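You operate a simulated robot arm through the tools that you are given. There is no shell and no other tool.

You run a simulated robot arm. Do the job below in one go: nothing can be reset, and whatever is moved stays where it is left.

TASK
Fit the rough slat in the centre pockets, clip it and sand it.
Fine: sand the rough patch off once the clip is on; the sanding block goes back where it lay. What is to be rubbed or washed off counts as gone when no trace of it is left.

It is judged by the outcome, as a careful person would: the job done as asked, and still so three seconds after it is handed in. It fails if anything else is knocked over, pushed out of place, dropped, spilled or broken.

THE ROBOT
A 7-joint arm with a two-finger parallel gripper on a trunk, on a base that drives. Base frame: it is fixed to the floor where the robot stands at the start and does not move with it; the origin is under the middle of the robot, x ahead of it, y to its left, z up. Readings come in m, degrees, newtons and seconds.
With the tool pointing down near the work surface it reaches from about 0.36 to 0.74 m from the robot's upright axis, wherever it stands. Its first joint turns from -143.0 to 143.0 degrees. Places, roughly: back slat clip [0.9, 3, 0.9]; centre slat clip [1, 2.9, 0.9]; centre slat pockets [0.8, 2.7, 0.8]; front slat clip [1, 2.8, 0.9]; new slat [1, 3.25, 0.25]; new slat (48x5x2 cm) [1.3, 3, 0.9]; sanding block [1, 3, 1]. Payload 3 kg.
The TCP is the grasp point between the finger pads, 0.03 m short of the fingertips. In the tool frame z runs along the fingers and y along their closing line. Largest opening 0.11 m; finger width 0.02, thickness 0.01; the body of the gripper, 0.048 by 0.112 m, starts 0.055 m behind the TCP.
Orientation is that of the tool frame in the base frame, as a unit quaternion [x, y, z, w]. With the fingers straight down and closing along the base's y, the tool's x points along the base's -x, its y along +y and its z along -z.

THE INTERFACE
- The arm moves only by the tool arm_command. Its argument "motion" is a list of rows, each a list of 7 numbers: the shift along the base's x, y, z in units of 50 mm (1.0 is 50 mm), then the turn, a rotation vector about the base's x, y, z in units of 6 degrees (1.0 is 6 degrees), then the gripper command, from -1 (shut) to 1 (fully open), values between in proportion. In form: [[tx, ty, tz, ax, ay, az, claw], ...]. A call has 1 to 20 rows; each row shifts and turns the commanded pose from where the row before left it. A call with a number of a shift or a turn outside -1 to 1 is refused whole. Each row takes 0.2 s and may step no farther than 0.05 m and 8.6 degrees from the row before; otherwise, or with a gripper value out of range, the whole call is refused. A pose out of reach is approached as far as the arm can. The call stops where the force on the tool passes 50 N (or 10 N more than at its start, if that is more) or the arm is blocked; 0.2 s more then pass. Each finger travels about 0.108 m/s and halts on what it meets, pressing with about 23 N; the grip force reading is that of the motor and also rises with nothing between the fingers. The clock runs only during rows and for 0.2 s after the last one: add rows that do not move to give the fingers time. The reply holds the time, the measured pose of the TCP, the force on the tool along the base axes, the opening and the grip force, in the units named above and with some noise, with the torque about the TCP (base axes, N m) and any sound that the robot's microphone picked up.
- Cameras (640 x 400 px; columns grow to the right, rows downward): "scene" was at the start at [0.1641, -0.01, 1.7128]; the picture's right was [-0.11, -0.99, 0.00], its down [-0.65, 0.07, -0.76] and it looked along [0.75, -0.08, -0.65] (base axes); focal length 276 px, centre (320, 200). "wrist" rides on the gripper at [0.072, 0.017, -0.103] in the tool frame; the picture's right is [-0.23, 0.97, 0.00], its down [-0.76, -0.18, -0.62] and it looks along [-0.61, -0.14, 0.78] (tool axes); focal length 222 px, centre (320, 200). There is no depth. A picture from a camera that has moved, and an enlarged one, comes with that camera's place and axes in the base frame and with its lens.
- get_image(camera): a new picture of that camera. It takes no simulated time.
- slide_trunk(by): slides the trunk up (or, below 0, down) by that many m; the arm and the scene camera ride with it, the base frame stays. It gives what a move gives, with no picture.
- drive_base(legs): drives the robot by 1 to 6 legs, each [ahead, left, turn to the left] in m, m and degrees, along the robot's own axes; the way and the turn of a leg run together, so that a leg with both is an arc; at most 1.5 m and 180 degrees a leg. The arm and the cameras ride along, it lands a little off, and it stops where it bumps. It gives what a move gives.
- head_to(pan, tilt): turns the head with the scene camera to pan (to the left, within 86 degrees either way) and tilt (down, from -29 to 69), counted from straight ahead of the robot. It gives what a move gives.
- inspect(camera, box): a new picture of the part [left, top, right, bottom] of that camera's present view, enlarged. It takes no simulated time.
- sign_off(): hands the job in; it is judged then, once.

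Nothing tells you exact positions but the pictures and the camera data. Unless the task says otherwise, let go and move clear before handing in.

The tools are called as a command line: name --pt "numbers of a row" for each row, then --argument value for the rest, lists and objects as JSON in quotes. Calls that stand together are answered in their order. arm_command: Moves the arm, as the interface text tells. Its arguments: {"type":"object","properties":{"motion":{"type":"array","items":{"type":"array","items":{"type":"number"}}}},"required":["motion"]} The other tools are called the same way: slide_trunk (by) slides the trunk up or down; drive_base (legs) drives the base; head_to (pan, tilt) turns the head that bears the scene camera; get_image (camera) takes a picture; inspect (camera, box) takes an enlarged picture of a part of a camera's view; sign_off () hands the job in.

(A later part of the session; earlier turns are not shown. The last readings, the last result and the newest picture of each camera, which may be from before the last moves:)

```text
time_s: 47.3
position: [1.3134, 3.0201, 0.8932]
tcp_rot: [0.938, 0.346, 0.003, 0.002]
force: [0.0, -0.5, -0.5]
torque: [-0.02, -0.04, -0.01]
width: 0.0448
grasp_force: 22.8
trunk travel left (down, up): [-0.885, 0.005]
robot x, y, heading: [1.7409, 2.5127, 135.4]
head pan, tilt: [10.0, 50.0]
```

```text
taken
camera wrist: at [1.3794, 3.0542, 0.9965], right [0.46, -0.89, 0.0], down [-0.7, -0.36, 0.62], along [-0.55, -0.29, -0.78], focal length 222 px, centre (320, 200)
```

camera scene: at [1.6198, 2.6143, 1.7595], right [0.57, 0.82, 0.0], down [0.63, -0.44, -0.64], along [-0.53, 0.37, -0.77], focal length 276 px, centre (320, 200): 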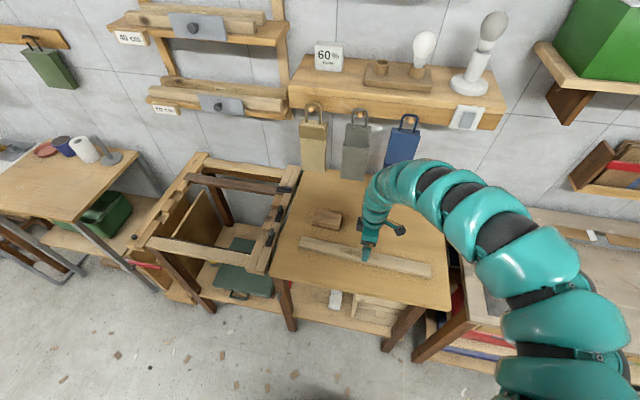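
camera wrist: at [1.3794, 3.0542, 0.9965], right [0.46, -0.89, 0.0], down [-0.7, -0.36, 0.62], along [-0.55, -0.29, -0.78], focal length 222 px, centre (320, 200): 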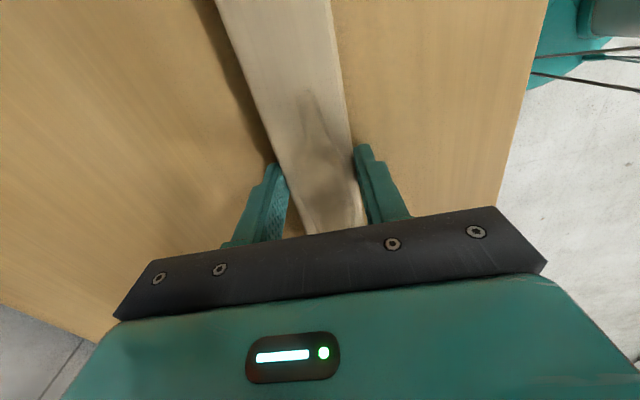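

The slat is gripped (4.5 cm wide). I lift it clear and check it hangs level.

arm_command --pt "0 0 0.3 0 0 0 -1" --pt "0 0 0.4 0 0 0 -1" --pt "0 0 0.4 0 0 0 -1" --pt "0 0 0.4 0 0 0 -1" --pt "0 0 0.3 0 0 0 -1" --pt "0 0 0 0 0 0 -1"

get_image --camera "wrist"

get_image --camera "scene"

```text
time_s: 48.7
position: [1.3129, 3.0187, 0.983]
tcp_rot: [0.938, 0.346, 0.002, 0.002]
force: [-1.1, -1.0, -1.2]
torque: [-0.01, -0.03, -0.01]
width: 0.0446
grasp_force: 22.6
trunk travel left (down, up): [-0.885, 0.005]
robot x, y, heading: [1.741, 2.5173, 135.1]
head pan, tilt: [10.0, 50.0]
```

```text
taken
camera wrist: at [1.3794, 3.0538, 1.0858], right [0.46, -0.89, 0.0], down [-0.7, -0.36, 0.62], along [-0.55, -0.29, -0.78], focal length 222 px, centre (320, 200)
```

wrist: 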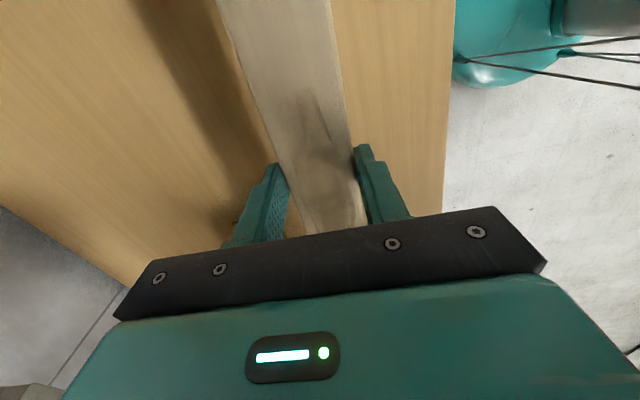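

```text
taken
camera scene: at [1.6196, 2.6148, 1.7594], right [0.57, 0.82, 0.0], down [0.63, -0.44, -0.64], along [-0.53, 0.37, -0.77], focal length 276 px, centre (320, 200)
```

scene: 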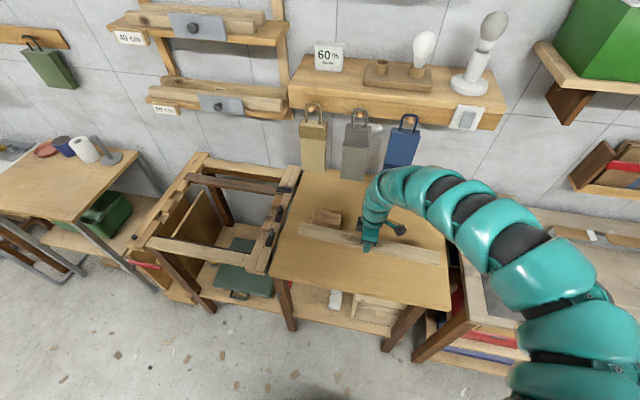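

inspect --camera "scene" --box '[280, 195, 460, 295]'

```text
3.56 times, centred on (370, 245) of scene
camera zoom: at [1.6196, 2.6148, 1.7594], right [0.57, 0.82, 0.0], down [0.63, -0.44, -0.64], along [-0.53, 0.37, -0.77], focal length 983 px, centre (142, 40)
```

zoom: 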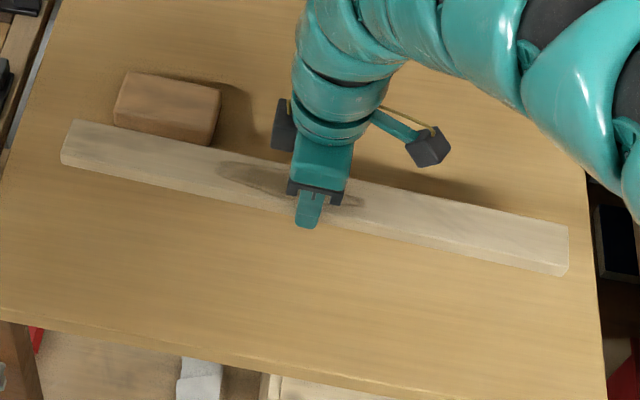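

The slat is level and gripped within a few mm of its middle. I drive left with it (it rides 7 cm above everything on the board) to face the open frame.

drive_base --legs '[[0, 0.3, 0], [0.14, 0.3, 0]]'

get_image --camera "scene"

get_image --camera "wrist"

```text
time_s: 52.5
position: [0.7921, 2.6874, 0.9829]
tcp_rot: [0.938, 0.348, 0.002, 0.001]
force: [0.5, 0.1, -2.3]
torque: [0.01, -0.03, -0.02]
width: 0.0446
grasp_force: 22.9
trunk travel left (down, up): [-0.885, 0.005]
robot x, y, heading: [1.2202, 2.1855, 135.6]
head pan, tilt: [10.0, 50.0]
```

```text
taken
camera scene: at [1.0982, 2.284, 1.7594], right [0.57, 0.82, 0.0], down [0.63, -0.43, -0.64], along [-0.53, 0.36, -0.77], focal length 276 px, centre (320, 200)
```

scene: 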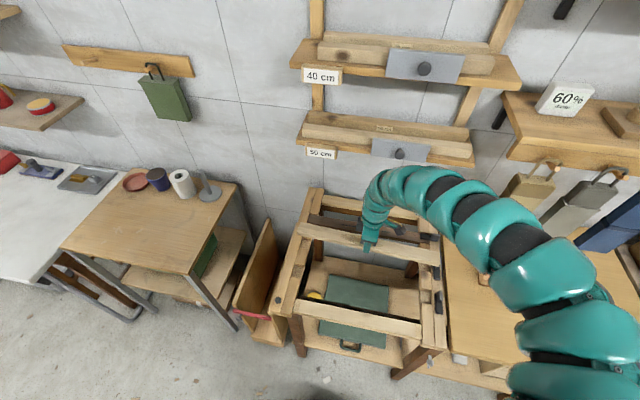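

```text
taken
camera wrist: at [0.8569, 2.7226, 1.0857], right [0.46, -0.89, 0.0], down [-0.7, -0.36, 0.62], along [-0.55, -0.29, -0.79], focal length 222 px, centre (320, 200)
```

wrist: 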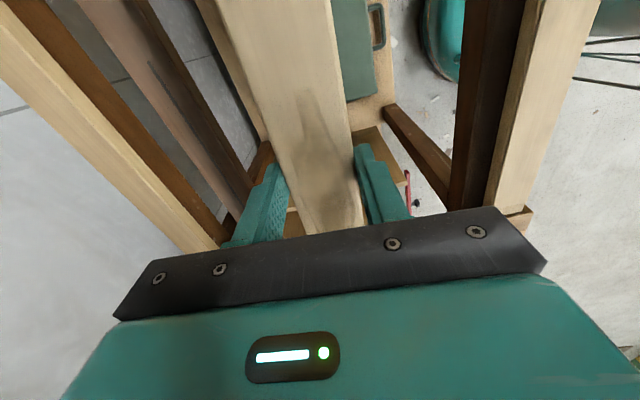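

arm_command --pt "-0.24 0.31 0 0 0 0.48 -1" --pt "0 0 -0.6 0 0 0 -1" --pt "0 0 -0.4 0 0 0 -1" --pt "0 0 0 0 0 0 -1"

inspect --camera "scene" --box '[270, 180, 460, 300]'

inspect --camera "scene" --box '[270, 190, 350, 240]'

inspect --camera "scene" --box '[390, 220, 470, 270]'

```text
time_s: 53.5
position: [0.7801, 2.7024, 0.9327]
tcp_rot: [0.929, 0.37, 0.002, 0.002]
force: [-1.0, 1.0, -2.2]
torque: [0.01, -0.04, -0.02]
width: 0.0447
grasp_force: 23.2
trunk travel left (down, up): [-0.885, 0.005]
robot x, y, heading: [1.2224, 2.181, 135.3]
head pan, tilt: [10.0, 50.0]
```

```text
3.33 times, centred on (365, 240) of scene
camera zoom: at [1.0991, 2.2841, 1.7595], right [0.57, 0.82, 0.0], down [0.63, -0.43, -0.64], along [-0.53, 0.36, -0.77], focal length 921 px, centre (170, 67)
```

zoom: 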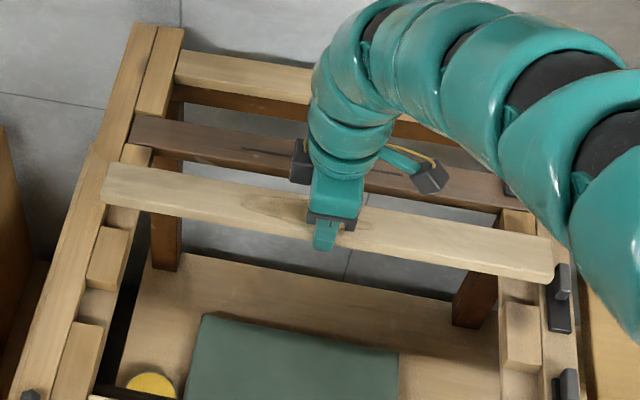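

```text
8.00 times, centred on (310, 215) of scene
camera zoom: at [1.0991, 2.2841, 1.7595], right [0.57, 0.82, 0.0], down [0.63, -0.43, -0.64], along [-0.53, 0.36, -0.77], focal length 2211 px, centre (400, 80)
```

zoom: 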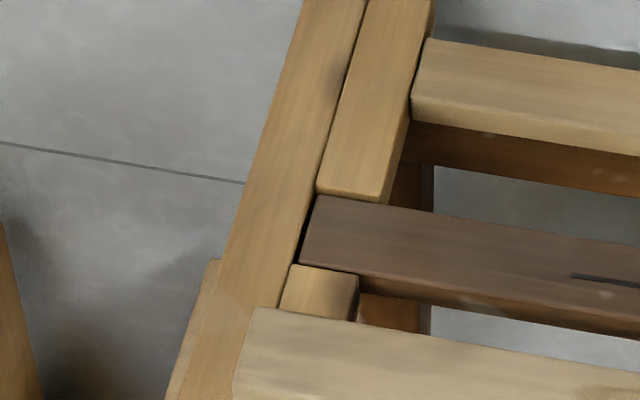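

```text
8.00 times, centred on (430, 245) of scene
camera zoom: at [1.0991, 2.2841, 1.7595], right [0.57, 0.82, 0.0], down [0.63, -0.43, -0.64], along [-0.53, 0.36, -0.77], focal length 2211 px, centre (-560, -160)
```

zoom: 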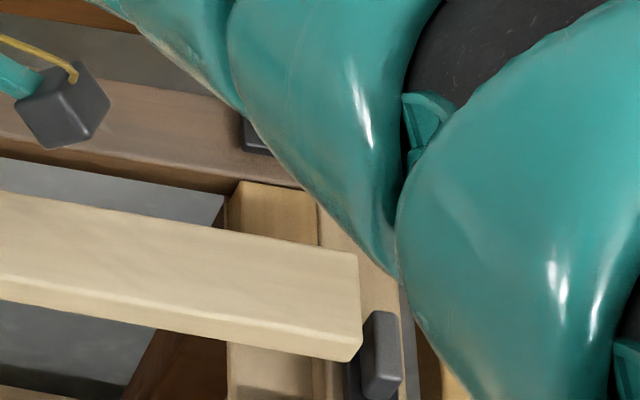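

inspect --camera "scene" --box '[270, 220, 350, 270]'

inspect --camera "scene" --box '[390, 245, 470, 295]'

```text
8.00 times, centred on (310, 245) of scene
camera zoom: at [1.0991, 2.2841, 1.7595], right [0.57, 0.82, 0.0], down [0.63, -0.43, -0.64], along [-0.53, 0.36, -0.77], focal length 2211 px, centre (400, -160)
```

zoom: 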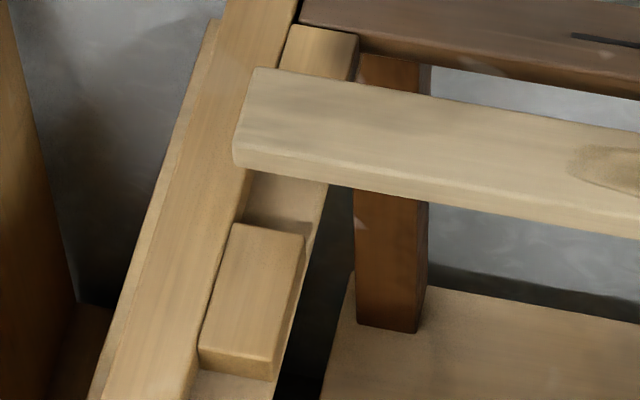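

```text
8.00 times, centred on (430, 270) of scene
camera zoom: at [1.0991, 2.2841, 1.7595], right [0.57, 0.82, 0.0], down [0.63, -0.43, -0.64], along [-0.53, 0.36, -0.77], focal length 2211 px, centre (-560, -360)
```

zoom: 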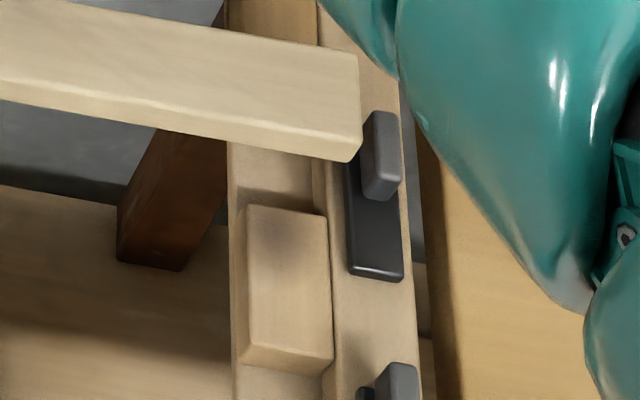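

The slat hangs over the centre pockets, with ends within about 2 mm of being centred. I trim the position slightly and lower it to about 1 cm above the rails to check again.

arm_command --pt "-0.01 0.03 -0.3 0 0 -0.04 -1" --pt "0 0 -0.3 0 0 0 -1" --pt "0 0 0 0 0 0 -1"

inspect --camera "scene" --box '[270, 205, 350, 255]'

inspect --camera "scene" --box '[390, 235, 470, 285]'

```text
time_s: 54.3
position: [0.7791, 2.7027, 0.9011]
tcp_rot: [0.929, 0.369, 0.002, 0.002]
force: [0.2, 0.3, -2.2]
torque: [0.01, 0.01, 0.01]
width: 0.0447
grasp_force: 23.1
trunk travel left (down, up): [-0.885, 0.005]
robot x, y, heading: [1.217, 2.1861, 135.5]
head pan, tilt: [10.0, 50.0]
```

```text
8.00 times, centred on (310, 230) of scene
camera zoom: at [1.0992, 2.2843, 1.7595], right [0.57, 0.82, 0.0], down [0.63, -0.43, -0.64], along [-0.53, 0.36, -0.77], focal length 2211 px, centre (400, -40)
```

zoom: 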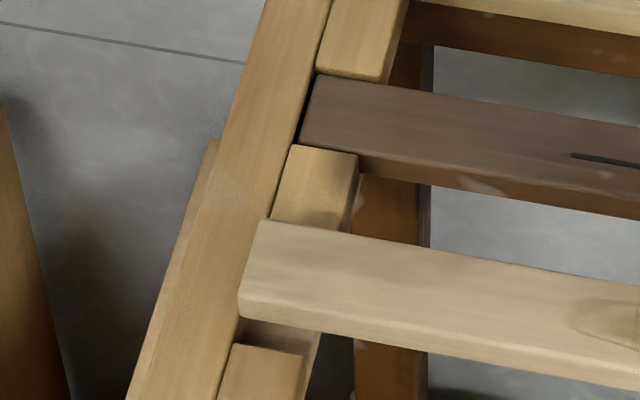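

```text
8.00 times, centred on (430, 260) of scene
camera zoom: at [1.0992, 2.2843, 1.7595], right [0.57, 0.82, 0.0], down [0.63, -0.43, -0.64], along [-0.53, 0.36, -0.77], focal length 2211 px, centre (-560, -280)
```

zoom: 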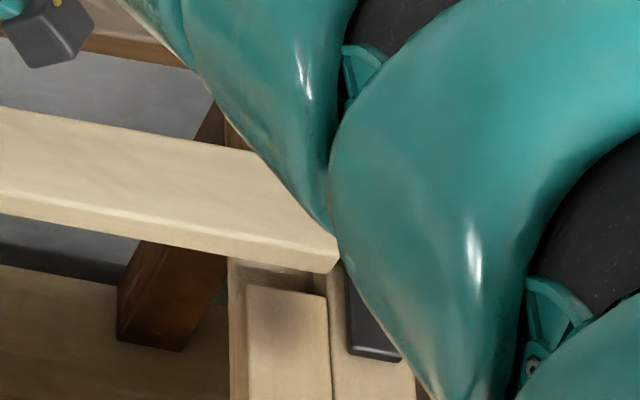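

Near gap to the front separator block reads about 8 mm where 3 mm is wanted, so the slat is a few mm too far back. I shift it toward me by 4 mm, lower to just above the rails and check again.

arm_command --pt "0.056 -0.058 0 0 0 0 -1" --pt "0 0 -0.1 0 0 0 -1" --pt "0 0 0 0 0 0 -1"

inspect --camera "scene" --box '[270, 205, 350, 255]'

inspect --camera "scene" --box '[390, 235, 470, 285]'

```text
time_s: 55.1
position: [0.7822, 2.7008, 0.8974]
tcp_rot: [0.929, 0.369, 0.003, 0.002]
force: [-0.1, -0.3, -2.4]
torque: [0.04, -0.05, 0.03]
width: 0.0446
grasp_force: 22.8
trunk travel left (down, up): [-0.885, 0.005]
robot x, y, heading: [1.2212, 2.1873, 135.5]
head pan, tilt: [10.0, 50.0]
```

```text
8.00 times, centred on (310, 230) of scene
camera zoom: at [1.0993, 2.2842, 1.7595], right [0.57, 0.82, 0.0], down [0.63, -0.43, -0.64], along [-0.53, 0.36, -0.77], focal length 2211 px, centre (400, -40)
```

zoom: 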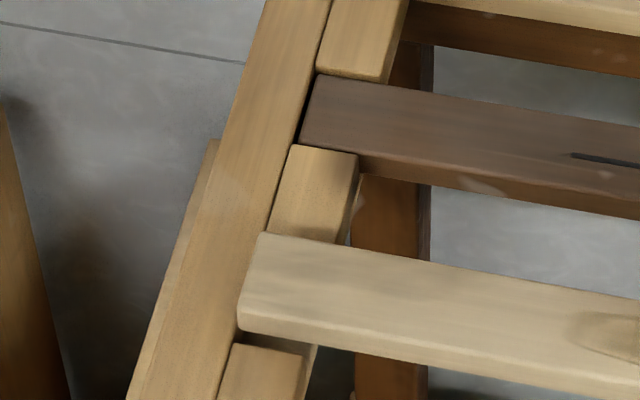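

```text
8.00 times, centred on (430, 260) of scene
camera zoom: at [1.0993, 2.2842, 1.7595], right [0.57, 0.82, 0.0], down [0.63, -0.43, -0.64], along [-0.53, 0.36, -0.77], focal length 2211 px, centre (-560, -280)
```

zoom: 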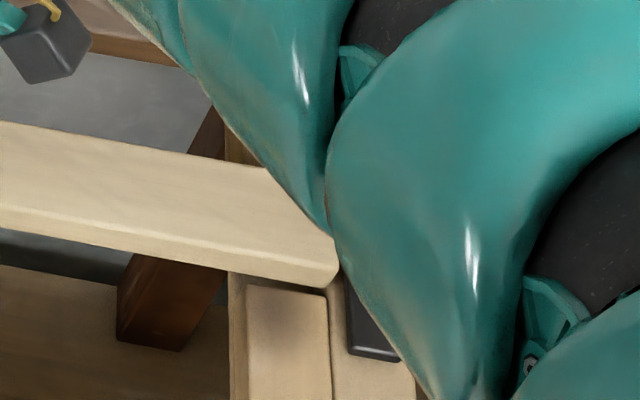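

Gaps now look near-even on both ends. I lower slowly in 2 mm steps, watching the force.

arm_command --pt "0.014 0 -0.04 0 0 0 -1" --pt "0 0 -0.04 0 0 0 -1" --pt "0 0 -0.04 0 0 0 -1" --pt "0 0 -0.04 0 0 0 -1" --pt "0 0 0 0 0 0 -1"

```text
time_s: 56.3
position: [0.7845, 2.7024, 0.8896]
tcp_rot: [0.93, 0.369, 0.002, 0.002]
force: [0.4, -0.2, 0.4]
torque: [0.23, -0.31, -0.07]
width: 0.0448
grasp_force: 22.8
trunk travel left (down, up): [-0.885, 0.005]
robot x, y, heading: [1.2207, 2.185, 135.2]
head pan, tilt: [10.0, 50.0]
```

inspect --camera "scene" --box '[270, 205, 350, 255]'

inspect --camera "scene" --box '[390, 235, 470, 285]'

```text
8.00 times, centred on (310, 230) of scene
camera zoom: at [1.0994, 2.2842, 1.7595], right [0.57, 0.82, 0.0], down [0.63, -0.43, -0.64], along [-0.53, 0.36, -0.77], focal length 2211 px, centre (400, -40)
```

zoom: 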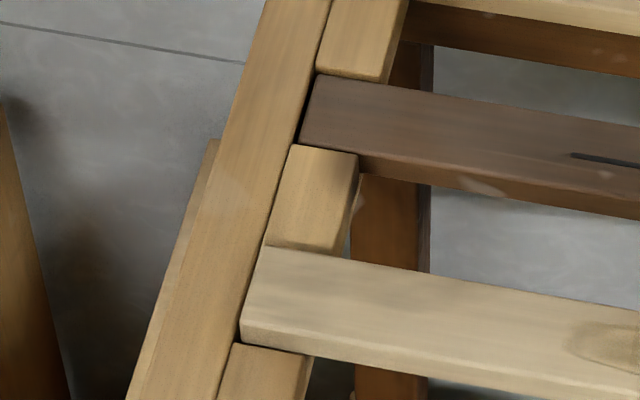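

```text
8.00 times, centred on (430, 260) of scene
camera zoom: at [1.0994, 2.2842, 1.7595], right [0.57, 0.82, 0.0], down [0.63, -0.43, -0.64], along [-0.53, 0.36, -0.77], focal length 2211 px, centre (-560, -280)
```

zoom: 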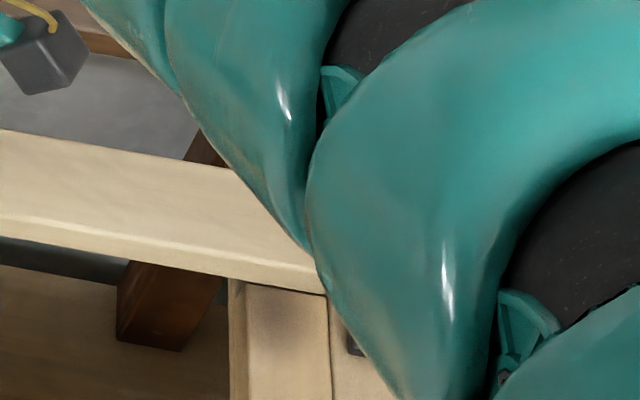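

The slat's right end has just touched something with a couple of newtons. I lift 5 mm, shift it slightly left and back, and look again.

arm_command --pt "0 0 0.1 0 0 0 -1" --pt "0 0 0 0 0 0 -1" --pt "0 0 0 0 0 0 -1"

arm_command --pt "0 0 0 0 0 0 -1"

inspect --camera "scene" --box '[270, 205, 350, 255]'

inspect --camera "scene" --box '[390, 235, 470, 285]'

get_image --camera "wrist"

```text
time_s: 57.1
position: [0.7829, 2.703, 0.8943]
tcp_rot: [0.929, 0.369, 0.002, 0.001]
force: [-0.5, -0.2, -2.0]
torque: [-0.02, 0.0, -0.03]
width: 0.0443
grasp_force: 23.4
trunk travel left (down, up): [-0.885, 0.005]
robot x, y, heading: [1.2231, 2.1863, 135.5]
head pan, tilt: [10.0, 50.0]
```

```text
time_s: 57.5
position: [0.7827, 2.7029, 0.8947]
tcp_rot: [0.929, 0.369, 0.003, 0.002]
force: [0.6, -0.2, -2.1]
torque: [0.04, 0.01, -0.03]
width: 0.0447
grasp_force: 22.8
trunk travel left (down, up): [-0.885, 0.005]
robot x, y, heading: [1.2164, 2.1839, 135.4]
head pan, tilt: [10.0, 50.0]
```

```text
8.00 times, centred on (310, 230) of scene
camera zoom: at [1.0991, 2.2843, 1.7595], right [0.57, 0.82, 0.0], down [0.63, -0.43, -0.64], along [-0.53, 0.36, -0.77], focal length 2211 px, centre (400, -40)
```

zoom: 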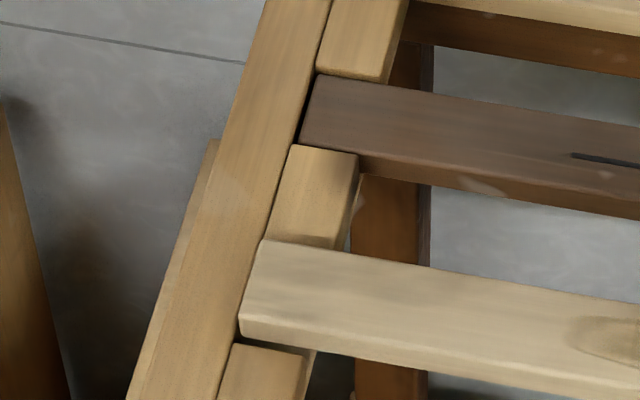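

```text
8.00 times, centred on (430, 260) of scene
camera zoom: at [1.0991, 2.2843, 1.7595], right [0.57, 0.82, 0.0], down [0.63, -0.43, -0.64], along [-0.53, 0.36, -0.77], focal length 2211 px, centre (-560, -280)
```

zoom: 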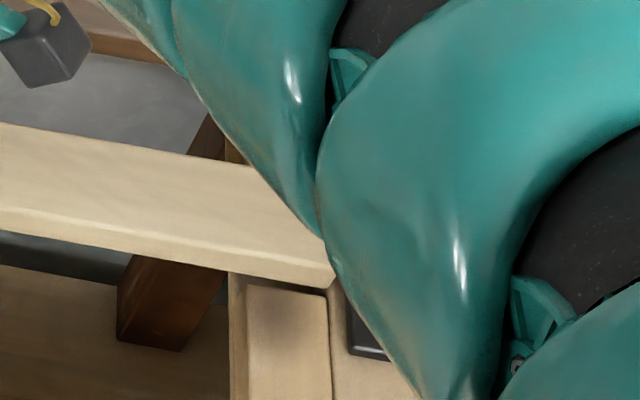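

```text
taken
camera wrist: at [0.8467, 2.7401, 0.9979], right [0.5, -0.86, 0.0], down [-0.68, -0.39, 0.62], along [-0.53, -0.31, -0.78], focal length 222 px, centre (320, 200)
```

wrist: 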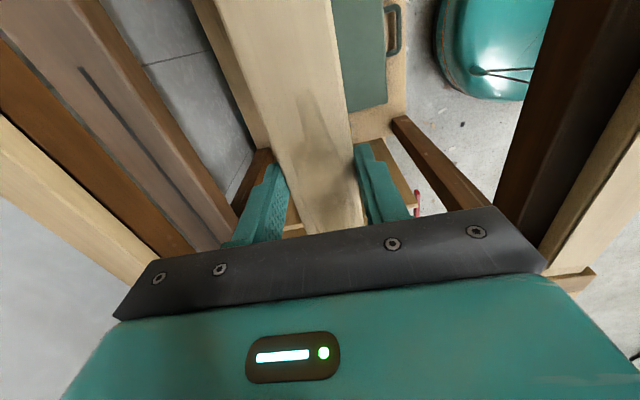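

Comparing numbers, the slat's right end is about 2 mm too far right and rests on the rail's end strip. I shift it left 2 mm and lower again gently.

arm_command --pt "-0.018 -0.045 0 0 0 0 -1" --pt "0 0 -0.04 0 0 0 -1" --pt "0 0 -0.04 0 0 0 -1" --pt "0 0 -0.04 0 0 0 -1" --pt "0 0 0 0 0 0 -1"

```text
time_s: 58.7
position: [0.7814, 2.6997, 0.8897]
tcp_rot: [0.929, 0.369, 0.003, 0.003]
force: [0.8, 0.6, 2.4]
torque: [0.48, -0.59, 0.04]
width: 0.0446
grasp_force: 22.7
trunk travel left (down, up): [-0.885, 0.005]
robot x, y, heading: [1.2206, 2.1859, 135.6]
head pan, tilt: [10.0, 50.0]
```

The force and torque place the contact at the right end's near corner, on the separator block. I lift, turn the slat by 0.4° and shift it 1 mm back, then lower again.

arm_command --pt "0 0 0.1 0 0 0 -1" --pt "-0.014 0.0145 0 0 0 0.067 -1" --pt "0 0 0 0 0 0 -1" --pt "0 0 -0.04 0 0 0 -1" --pt "0 0 -0.04 0 0 0 -1" --pt "0 0 -0.04 0 0 0 -1" --pt "0 0 0 0 0 0 -1"

```text
time_s: 60.3
position: [0.7812, 2.701, 0.8864]
tcp_rot: [0.928, 0.373, 0.002, 0.001]
force: [-0.5, 0.3, -1.8]
torque: [0.03, 0.02, 0.05]
width: 0.0446
grasp_force: 23.2
trunk travel left (down, up): [-0.885, 0.005]
robot x, y, heading: [1.2221, 2.1888, 135.6]
head pan, tilt: [10.0, 50.0]
```

No contact now at 7 mm into the pockets. I continue down until it rests on the pocket floors.

arm_command --pt "0 0 -0.04 0 0 0 -1" --pt "0 0 -0.04 0 0 0 -1" --pt "0 0 -0.04 0 0 0 -1" --pt "0 0 -0.04 0 0 0 -1" --pt "0 0 0 0 0 0 -1"

```text
time_s: 61.5
position: [0.7808, 2.7006, 0.8789]
tcp_rot: [0.928, 0.373, 0.002, 0.001]
force: [-0.3, 0.9, -2.2]
torque: [-0.01, 0.02, -0.02]
width: 0.0446
grasp_force: 22.5
trunk travel left (down, up): [-0.885, 0.005]
robot x, y, heading: [1.2212, 2.1839, 135.2]
head pan, tilt: [10.0, 50.0]
```

arm_command --pt "0 0 -0.04 0 0 0 -1" --pt "0 0 -0.04 0 0 0 -1" --pt "0 0 -0.03 0 0 0 -1" --pt "0 0 0 0 0 0 -1"

```text
time_s: 62.5
position: [0.7811, 2.7015, 0.874]
tcp_rot: [0.928, 0.372, 0.002, 0.002]
force: [-1.0, 0.7, -1.1]
torque: [-0.16, 0.22, -0.06]
width: 0.0447
grasp_force: 22.8
trunk travel left (down, up): [-0.885, 0.005]
robot x, y, heading: [1.2182, 2.1862, 135.7]
head pan, tilt: [10.0, 50.0]
```

arm_command --pt "0 0 -0.025 0 0 0 -1" --pt "0 0 0 0 0 0 -1"

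inspect --camera "scene" --box '[270, 190, 460, 310]'

```text
time_s: 63.1
position: [0.7816, 2.7002, 0.8725]
tcp_rot: [0.928, 0.372, 0.002, 0.001]
force: [-1.3, -0.2, 1.1]
torque: [-0.36, 0.5, -0.11]
width: 0.0445
grasp_force: 23.1
trunk travel left (down, up): [-0.885, 0.005]
robot x, y, heading: [1.218, 2.1863, 135.5]
head pan, tilt: [10.0, 50.0]
```

```text
3.33 times, centred on (365, 250) of scene
camera zoom: at [1.0993, 2.2842, 1.7595], right [0.57, 0.82, 0.0], down [0.63, -0.43, -0.64], along [-0.53, 0.36, -0.77], focal length 921 px, centre (170, 33)
```

zoom: 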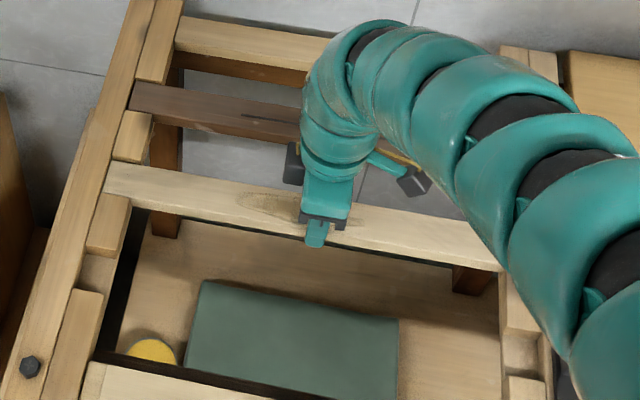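

The slat has seated in both pockets. I open the fingers a little and rise straight up.

arm_command --pt "0 0 0 0 0 0 -0.05" --pt "0 0 0 0 0 0 0.2" --pt "0 0 0 0 0 0 0.3" --pt "0 0 0 0 0 0 0.3" --pt "0 0 0.4 0 0 0 0.3" --pt "0 0 0.6 0 0 0 0.3" --pt "0 0 0.6 0 0 0 0.3" --pt "0 0 0.6 0 0 0 0.3" --pt "0 0 0 0 0 0 0.3"

get_image --camera "wrist"

inspect --camera "scene" --box '[270, 190, 460, 310]'

```text
time_s: 65.1
position: [0.7801, 2.7008, 0.9832]
tcp_rot: [0.928, 0.372, 0.002, 0.002]
force: [0.1, -0.2, 0.3]
torque: [0.0, 0.01, 0.01]
width: 0.0714
grasp_force: 0.0
trunk travel left (down, up): [-0.885, 0.005]
robot x, y, heading: [1.2218, 2.1834, 135.7]
head pan, tilt: [10.0, 50.0]
```

```text
taken
camera wrist: at [0.8444, 2.7394, 1.086], right [0.51, -0.86, 0.0], down [-0.68, -0.4, 0.62], along [-0.53, -0.32, -0.78], focal length 222 px, centre (320, 200)
```

wrist: 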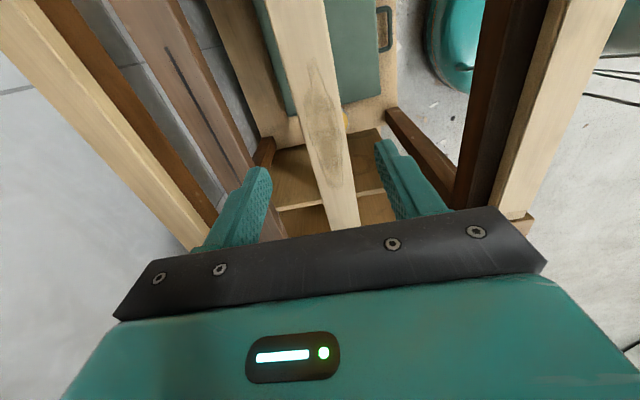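

```text
3.33 times, centred on (365, 250) of scene
camera zoom: at [1.0988, 2.2845, 1.7594], right [0.57, 0.82, 0.0], down [0.63, -0.43, -0.64], along [-0.53, 0.36, -0.77], focal length 921 px, centre (170, 33)
```

zoom: 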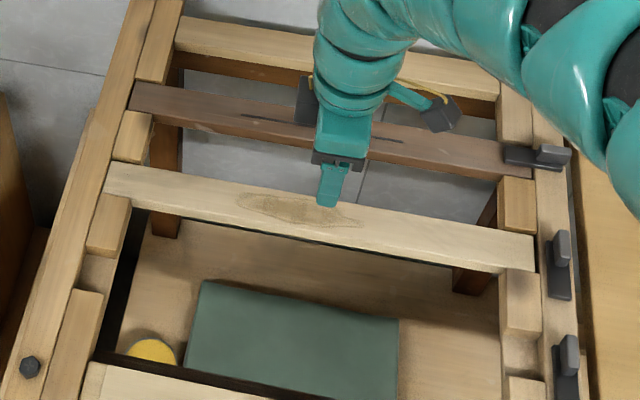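

The slat is seated in the centre pockets. Now I look at the clips closely.

inspect --camera "scene" --box '[400, 220, 464, 260]'

inspect --camera "scene" --box '[400, 255, 464, 295]'

```text
10.00 times, centred on (432, 240) of scene
camera zoom: at [1.0988, 2.2845, 1.7594], right [0.57, 0.82, 0.0], down [0.63, -0.43, -0.64], along [-0.53, 0.36, -0.77], focal length 2764 px, centre (-800, -200)
```

zoom: 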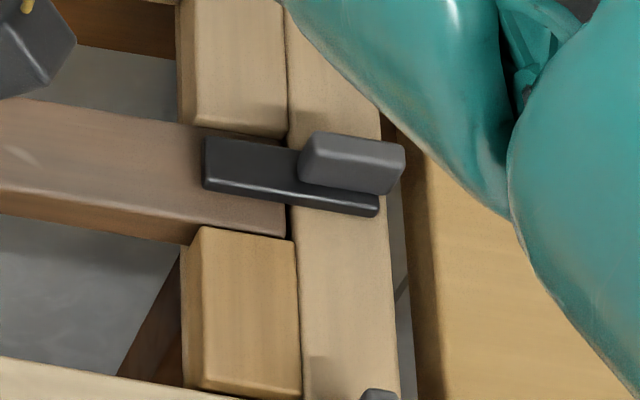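

```text
10.00 times, centred on (432, 275) of scene
camera zoom: at [1.0988, 2.2845, 1.7594], right [0.57, 0.82, 0.0], down [0.63, -0.43, -0.64], along [-0.53, 0.36, -0.77], focal length 2764 px, centre (-800, -550)
```

zoom: 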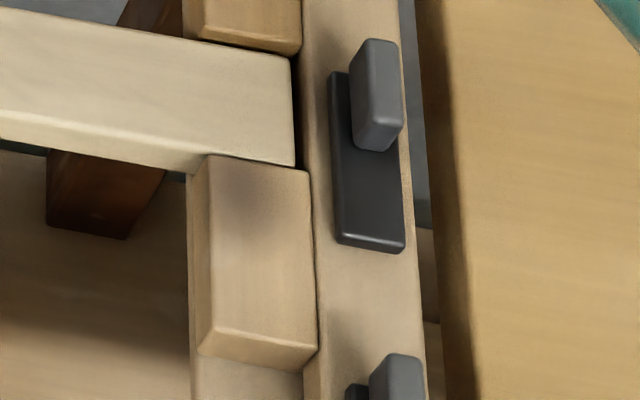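

The clip's knob (about 16 × 28 mm, top near z 0.886) sits right on its pivot at about (0.961, 2.872). I will grip the knob from above and turn it 90° clockwise. I drive right so that the knob is well within reach.

drive_base --legs '[[0, -0.25, 0]]'

get_image --camera "wrist"

get_image --camera "scene"

```text
time_s: 66.9
position: [0.9535, 2.8767, 0.9827]
tcp_rot: [0.927, 0.374, 0.002, 0.002]
force: [-0.5, 0.5, -0.2]
torque: [-0.01, 0.03, 0.02]
width: 0.0717
grasp_force: 0.0
trunk travel left (down, up): [-0.885, 0.005]
robot x, y, heading: [1.3924, 2.3588, 135.8]
head pan, tilt: [10.0, 50.0]
```

```text
taken
camera wrist: at [1.0159, 2.9147, 1.0859], right [0.51, -0.86, 0.0], down [-0.68, -0.4, 0.62], along [-0.53, -0.32, -0.78], focal length 222 px, centre (320, 200)
```

wrist: 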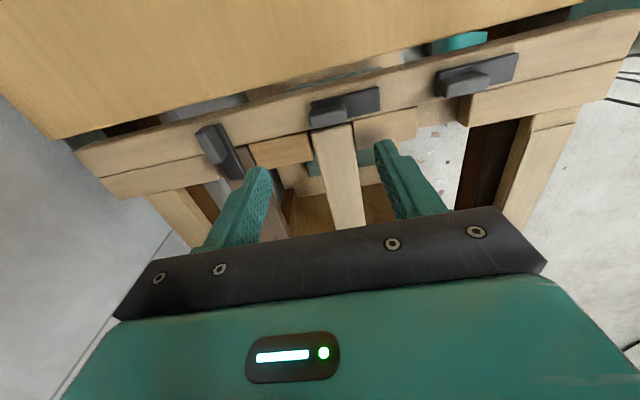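

```text
taken
camera scene: at [1.2727, 2.4612, 1.7595], right [0.56, 0.83, 0.0], down [0.63, -0.43, -0.64], along [-0.53, 0.36, -0.77], focal length 276 px, centre (320, 200)
```

scene: 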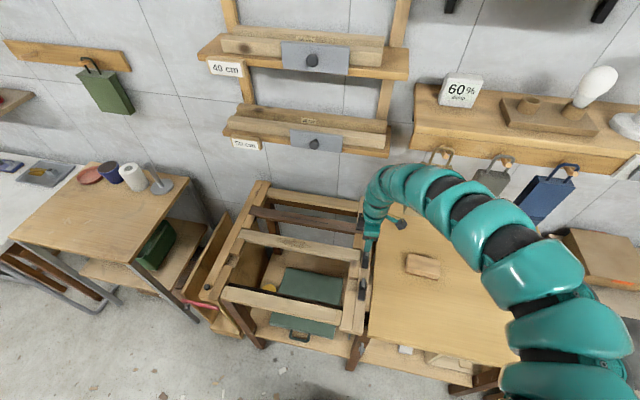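

inspect --camera "wrist" --box '[280, 60, 408, 140]'

inspect --camera "wrist" --box '[150, 100, 310, 200]'

```text
5.00 times, centred on (344, 100) of wrist
camera zoom: at [1.0159, 2.9147, 1.0859], right [0.51, -0.86, 0.0], down [-0.68, -0.4, 0.62], along [-0.53, -0.32, -0.78], focal length 1111 px, centre (200, 700)
```

zoom: 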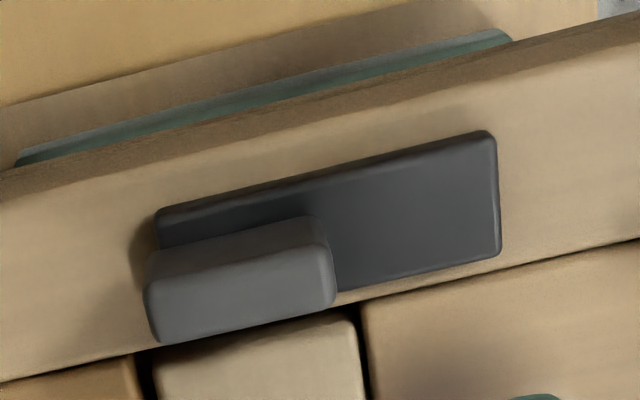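

```text
4.00 times, centred on (230, 150) of wrist
camera zoom: at [1.0159, 2.9147, 1.0859], right [0.51, -0.86, 0.0], down [-0.68, -0.4, 0.62], along [-0.53, -0.32, -0.78], focal length 888 px, centre (680, 400)
```

zoom: 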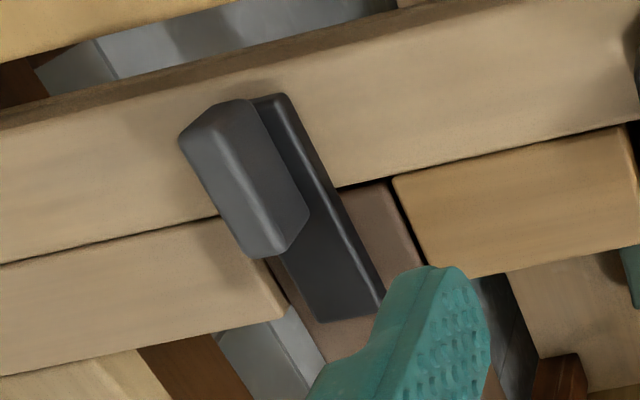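

The wrist camera shows the knob clearly: about 32 × 10 mm, centred near (0.962, 2.874). Gripping its long sides is best; I turn the tool so the fingers close along the bench and test that the further 90° clockwise turn is reachable in free space.

arm_command --pt "0.17 -0.054 0 0 0 -0.95 0.3" --pt "0 0 0 0 0 -0.95 0.3" --pt "0 0 0 0 0 -0.95 0.3" --pt "0 0 0 0 0 -0.95 0.3" --pt "0 0 0 0 0 -0.95 0.3" --pt "0 0 0 0 0 -0.95 0.3" --pt "0 0 0 0 0 -0.95 0.3" --pt "0 0 0 0 0 -0.95 0.3" --pt "0 0 0 0 0 -0.95 0.3" --pt "0 0 0 0 0 -0.95 0.3" --pt "0 0 0 0 0 -0.95 0.3" --pt "0 0 0 0 0 -0.95 0.3" --pt "0 0 0 0 0 -0.95 0.3" --pt "0 0 0 0 0 -0.95 0.3" --pt "0 0 0 0 0 -0.95 0.3" --pt "0 0 0 0 0 -0.82 0.3" --pt "0 0 0 0 0 0 0.3"

arm_command --pt "0 0 0 0 0 -0.95 0.3" --pt "0 0 0 0 0 -0.95 0.3" --pt "0 0 0 0 0 -0.95 0.3" --pt "0 0 0 0 0 -0.95 0.3" --pt "0 0 0 0 0 -0.95 0.3" --pt "0 0 0 0 0 -0.95 0.3" --pt "0 0 0 0 0 -0.95 0.3" --pt "0 0 0 0 0 -0.95 0.3" --pt "0 0 0 0 0 -0.95 0.3" --pt "0 0 0 0 0 -0.95 0.3" --pt "0 0 0 0 0 -0.95 0.3" --pt "0 0 0 0 0 -0.95 0.3" --pt "0 0 0 0 0 -0.95 0.3" --pt "0 0 0 0 0 -0.95 0.3" --pt "0 0 0 0 0 -0.95 0.3" --pt "0 0 0 0 0 -0.82 0.3" --pt "0 0 0 0 0 0 0.3"

```text
time_s: 70.5
position: [0.9616, 2.873, 0.9833]
tcp_rot: [0.919, -0.395, 0.001, 0.003]
force: [1.1, -0.4, 0.9]
torque: [0.01, 0.01, -0.01]
width: 0.0715
grasp_force: 0.0
trunk travel left (down, up): [-0.885, 0.005]
robot x, y, heading: [1.3955, 2.3604, 135.6]
head pan, tilt: [10.0, 50.0]
```

```text
time_s: 74.1
position: [0.9614, 2.8731, 0.9823]
tcp_rot: [-0.367, 0.93, 0.002, -0.003]
force: [-0.6, -0.9, 0.2]
torque: [0.01, 0.02, -0.01]
width: 0.0714
grasp_force: 0.1
trunk travel left (down, up): [-0.885, 0.005]
robot x, y, heading: [1.3931, 2.3616, 136.0]
head pan, tilt: [10.0, 50.0]
```

Both yaws are reachable here. I take a look from this side, then turn back to the starting yaw for the grip.

get_image --camera "wrist"

arm_command --pt "0 0 0 0 0 0.95 0.3" --pt "0 0 0 0 0 0.95 0.3" --pt "0 0 0 0 0 0.95 0.3" --pt "0 0 0 0 0 0.95 0.3" --pt "0 0 0 0 0 0.95 0.3" --pt "0 0 0 0 0 0.95 0.3" --pt "0 0 0 0 0 0.95 0.3" --pt "0 0 0 0 0 0.95 0.3" --pt "0 0 0 0 0 0.95 0.3" --pt "0 0 0 0 0 0.95 0.3" --pt "0 0 0 0 0 0.95 0.3" --pt "0 0 0 0 0 0.95 0.3" --pt "0 0 0 0 0 0.95 0.3" --pt "0 0 0 0 0 0.95 0.3" --pt "0 0 0 0 0 0.95 0.3" --pt "0 0 0 0 0 0.82 0.3" --pt "0 0 0 0 0 0 0.3"

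get_image --camera "wrist"

```text
taken
camera wrist: at [0.8966, 2.8361, 1.0859], right [-0.5, 0.87, 0.0], down [0.68, 0.39, 0.62], along [0.54, 0.31, -0.78], focal length 222 px, centre (320, 200)
```

wrist: 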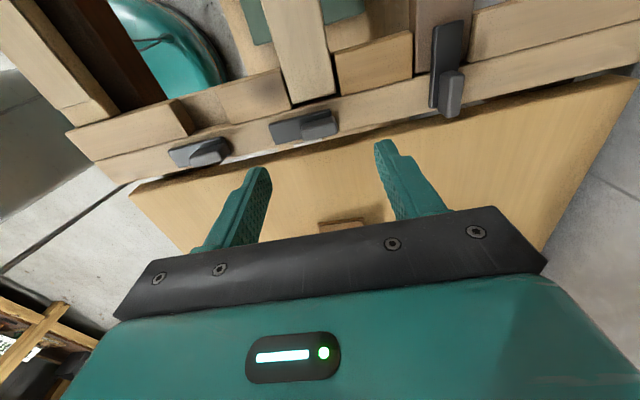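

```text
time_s: 77.7
position: [0.9608, 2.8742, 0.9825]
tcp_rot: [0.919, -0.393, 0.001, 0.003]
force: [0.9, -0.6, 0.5]
torque: [-0.01, 0.03, 0.0]
width: 0.0714
grasp_force: 0.1
trunk travel left (down, up): [-0.885, 0.005]
robot x, y, heading: [1.3915, 2.3623, 135.7]
head pan, tilt: [10.0, 50.0]
```

```text
taken
camera wrist: at [0.9984, 2.8095, 1.0858], right [-0.86, -0.51, 0.0], down [-0.4, 0.68, 0.62], along [-0.32, 0.53, -0.78], focal length 222 px, centre (320, 200)
```

wrist: 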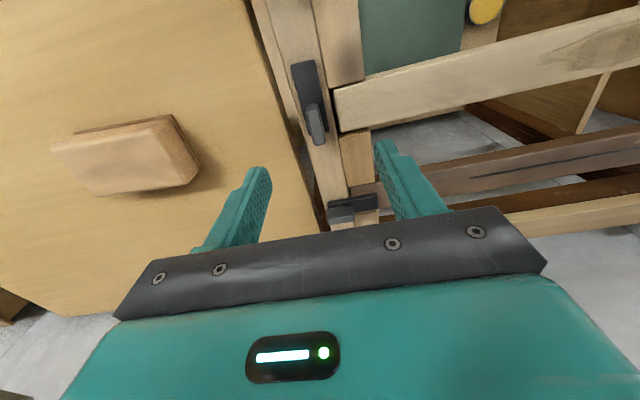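

inspect --camera "wrist" --box '[270, 50, 382, 120]'

inspect --camera "wrist" --box '[270, 90, 382, 160]'

```text
5.71 times, centred on (326, 85) of wrist
camera zoom: at [0.9984, 2.8095, 1.0858], right [-0.86, -0.51, 0.0], down [-0.4, 0.68, 0.62], along [-0.32, 0.53, -0.78], focal length 1269 px, centre (286, 857)
```

zoom: 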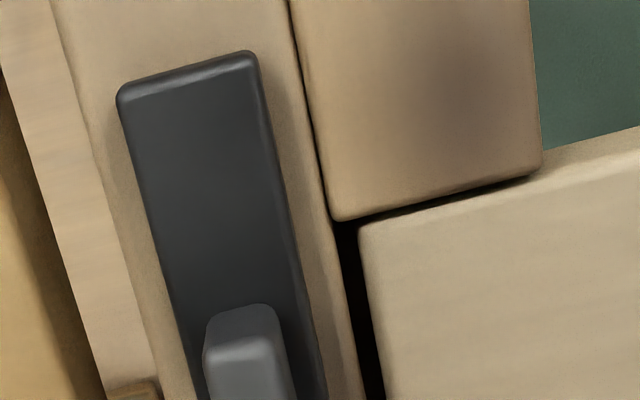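

```text
5.71 times, centred on (326, 125) of wrist
camera zoom: at [0.9984, 2.8095, 1.0858], right [-0.86, -0.51, 0.0], down [-0.4, 0.68, 0.62], along [-0.32, 0.53, -0.78], focal length 1269 px, centre (286, 629)
```

zoom: 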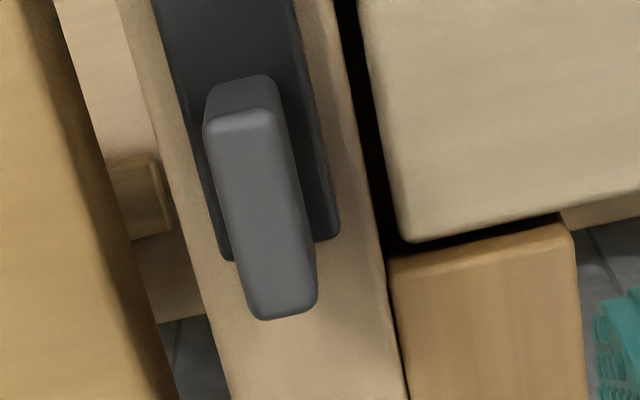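

Triangulated: knob centre (0.964, 2.875), top z ≈ 0.892, width about 12 mm. I centre over it, narrow the fingers and go down around it.

arm_command --pt "0.06 0.016 0 0 0 0 -0.2" --pt "0 0 -0.4 0 0 0 -0.2" --pt "0 0 -0.4 0 0 0 -0.2" --pt "0 0 0 0 0 0 -0.2"

get_image --camera "wrist"

```text
time_s: 78.7
position: [0.9625, 2.8755, 0.9421]
tcp_rot: [0.919, -0.394, 0.0, 0.002]
force: [0.0, -0.5, 0.3]
torque: [0.02, -0.02, 0.0]
width: 0.044
grasp_force: 0.1
trunk travel left (down, up): [-0.885, 0.005]
robot x, y, heading: [1.3913, 2.3651, 135.7]
head pan, tilt: [10.0, 50.0]
```

```text
taken
camera wrist: at [1.001, 2.811, 1.0457], right [-0.86, -0.51, 0.0], down [-0.39, 0.68, 0.62], along [-0.32, 0.53, -0.78], focal length 222 px, centre (320, 200)
```

wrist: 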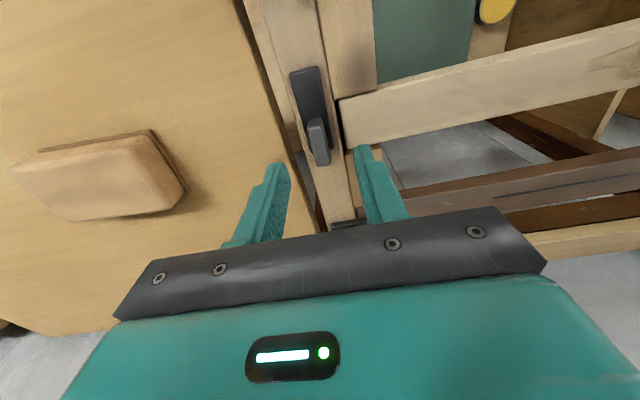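

inspect --camera "wrist" --box '[270, 90, 382, 160]'

```text
5.71 times, centred on (326, 125) of wrist
camera zoom: at [1.001, 2.811, 1.0457], right [-0.86, -0.51, 0.0], down [-0.39, 0.68, 0.62], along [-0.32, 0.53, -0.78], focal length 1269 px, centre (286, 629)
```

zoom: 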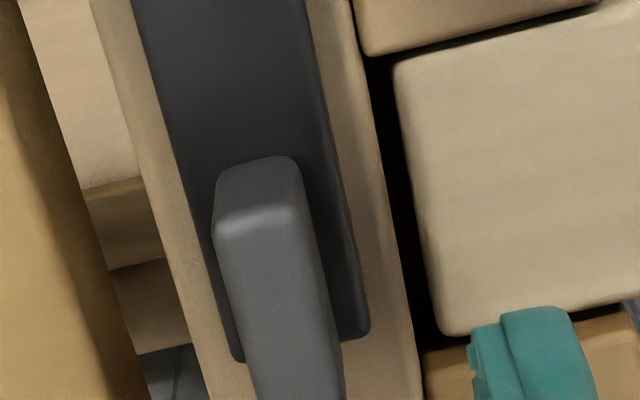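

The gripper centre projects right onto the knob's middle. I go down to finger tips just above the bar and close.

arm_command --pt "0 0 -0.3 0 0 0 -0.2" --pt "0 0 -0.3 0 0 0 -0.2" --pt "0 0 -0.12 0 0 0 -0.2" --pt "0 0 0 0 0 0 -0.2"

get_image --camera "wrist"

inspect --camera "scene" --box '[320, 220, 400, 270]'

```text
time_s: 79.7
position: [0.9629, 2.875, 0.9067]
tcp_rot: [0.919, -0.395, 0.0, 0.003]
force: [-0.8, 0.3, 0.1]
torque: [0.03, 0.0, 0.0]
width: 0.0442
grasp_force: 0.0
trunk travel left (down, up): [-0.885, 0.005]
robot x, y, heading: [1.3959, 2.3596, 135.7]
head pan, tilt: [10.0, 50.0]
```

```text
taken
camera wrist: at [1.0011, 2.811, 1.01], right [-0.86, -0.51, 0.0], down [-0.39, 0.68, 0.62], along [-0.32, 0.53, -0.78], focal length 222 px, centre (320, 200)
```

wrist: 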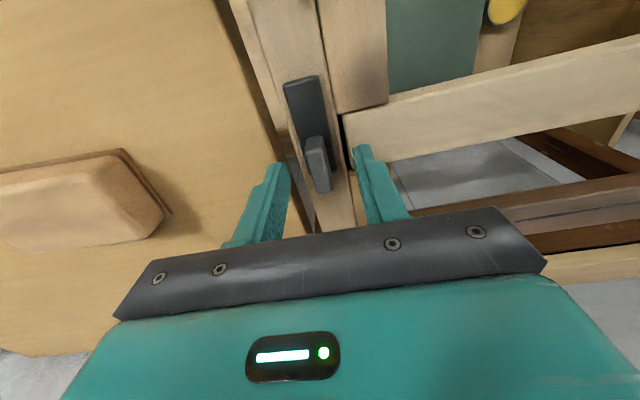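

```text
8.00 times, centred on (360, 245) of scene
camera zoom: at [1.2719, 2.4603, 1.7595], right [0.56, 0.83, 0.0], down [0.63, -0.43, -0.64], along [-0.53, 0.36, -0.77], focal length 2211 px, centre (0, -160)
```

zoom: 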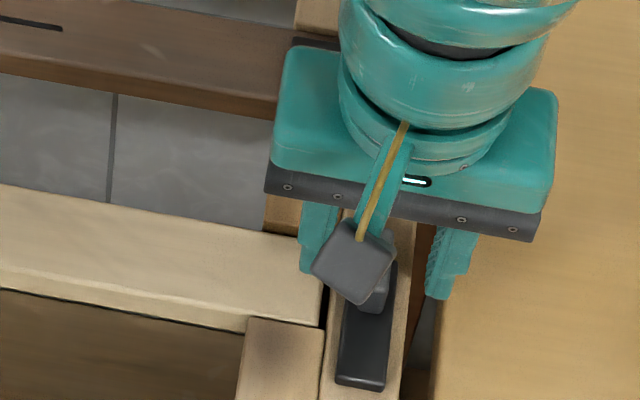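

arm_command --pt "0 0 -0.03 0 0 0 -0.5" --pt "0 0 0 0 0 0 -1" --pt "0 0 0 0 0 0 -1" --pt "0 0 0 0 0 0 -1"

get_image --camera "wrist"

```text
time_s: 80.7
position: [0.9636, 2.8745, 0.9054]
tcp_rot: [0.919, -0.395, 0.0, 0.003]
force: [-0.4, 0.1, -1.3]
torque: [0.4, -0.04, 0.0]
width: 0.0119
grasp_force: 44.6
trunk travel left (down, up): [-0.885, 0.005]
robot x, y, heading: [1.3945, 2.3603, 135.5]
head pan, tilt: [10.0, 50.0]
```

```text
taken
camera wrist: at [1.0012, 2.811, 1.0083], right [-0.86, -0.51, 0.0], down [-0.39, 0.68, 0.62], along [-0.32, 0.53, -0.79], focal length 222 px, centre (320, 200)
```

wrist: 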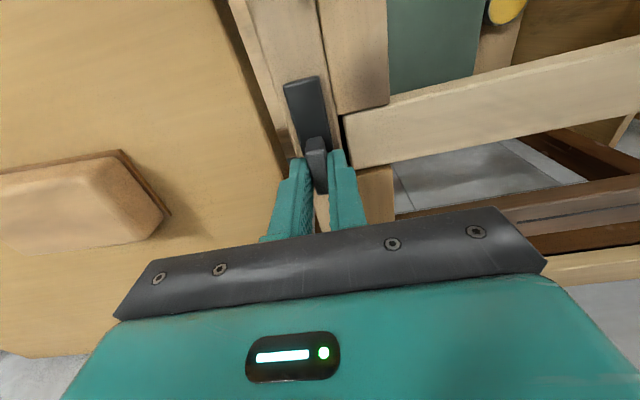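

The knob is held (12 mm). I turn clockwise in parts, watching force and torque.

arm_command --pt "0 0 0 0 0 -0.6 -1" --pt "0 0 0 0 0 -0.6 -1" --pt "0 0 0 0 0 -0.6 -1" --pt "0 0 0 0 0 -0.6 -1" --pt "0 0 0 0 0 0 -1"

get_image --camera "wrist"

```text
time_s: 81.9
position: [0.9633, 2.8741, 0.9055]
tcp_rot: [0.862, -0.507, 0.0, 0.003]
force: [-0.8, 1.2, -2.3]
torque: [0.28, -0.12, 0.0]
width: 0.012
grasp_force: 45.1
trunk travel left (down, up): [-0.885, 0.005]
robot x, y, heading: [1.3953, 2.361, 135.7]
head pan, tilt: [10.0, 50.0]
```

```text
taken
camera wrist: at [0.9839, 2.8033, 1.0082], right [-0.96, -0.27, 0.0], down [-0.21, 0.76, 0.62], along [-0.17, 0.59, -0.78], focal length 222 px, centre (320, 200)
```

wrist: 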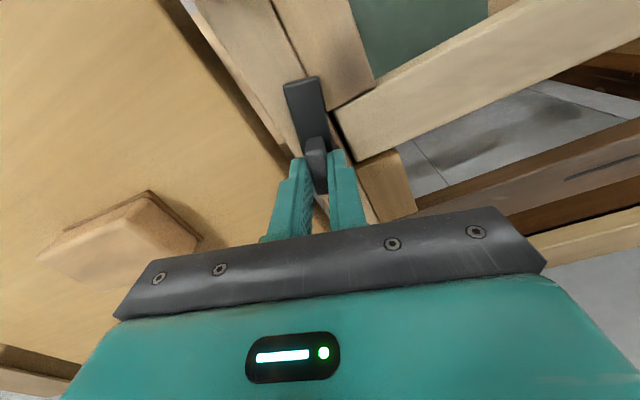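

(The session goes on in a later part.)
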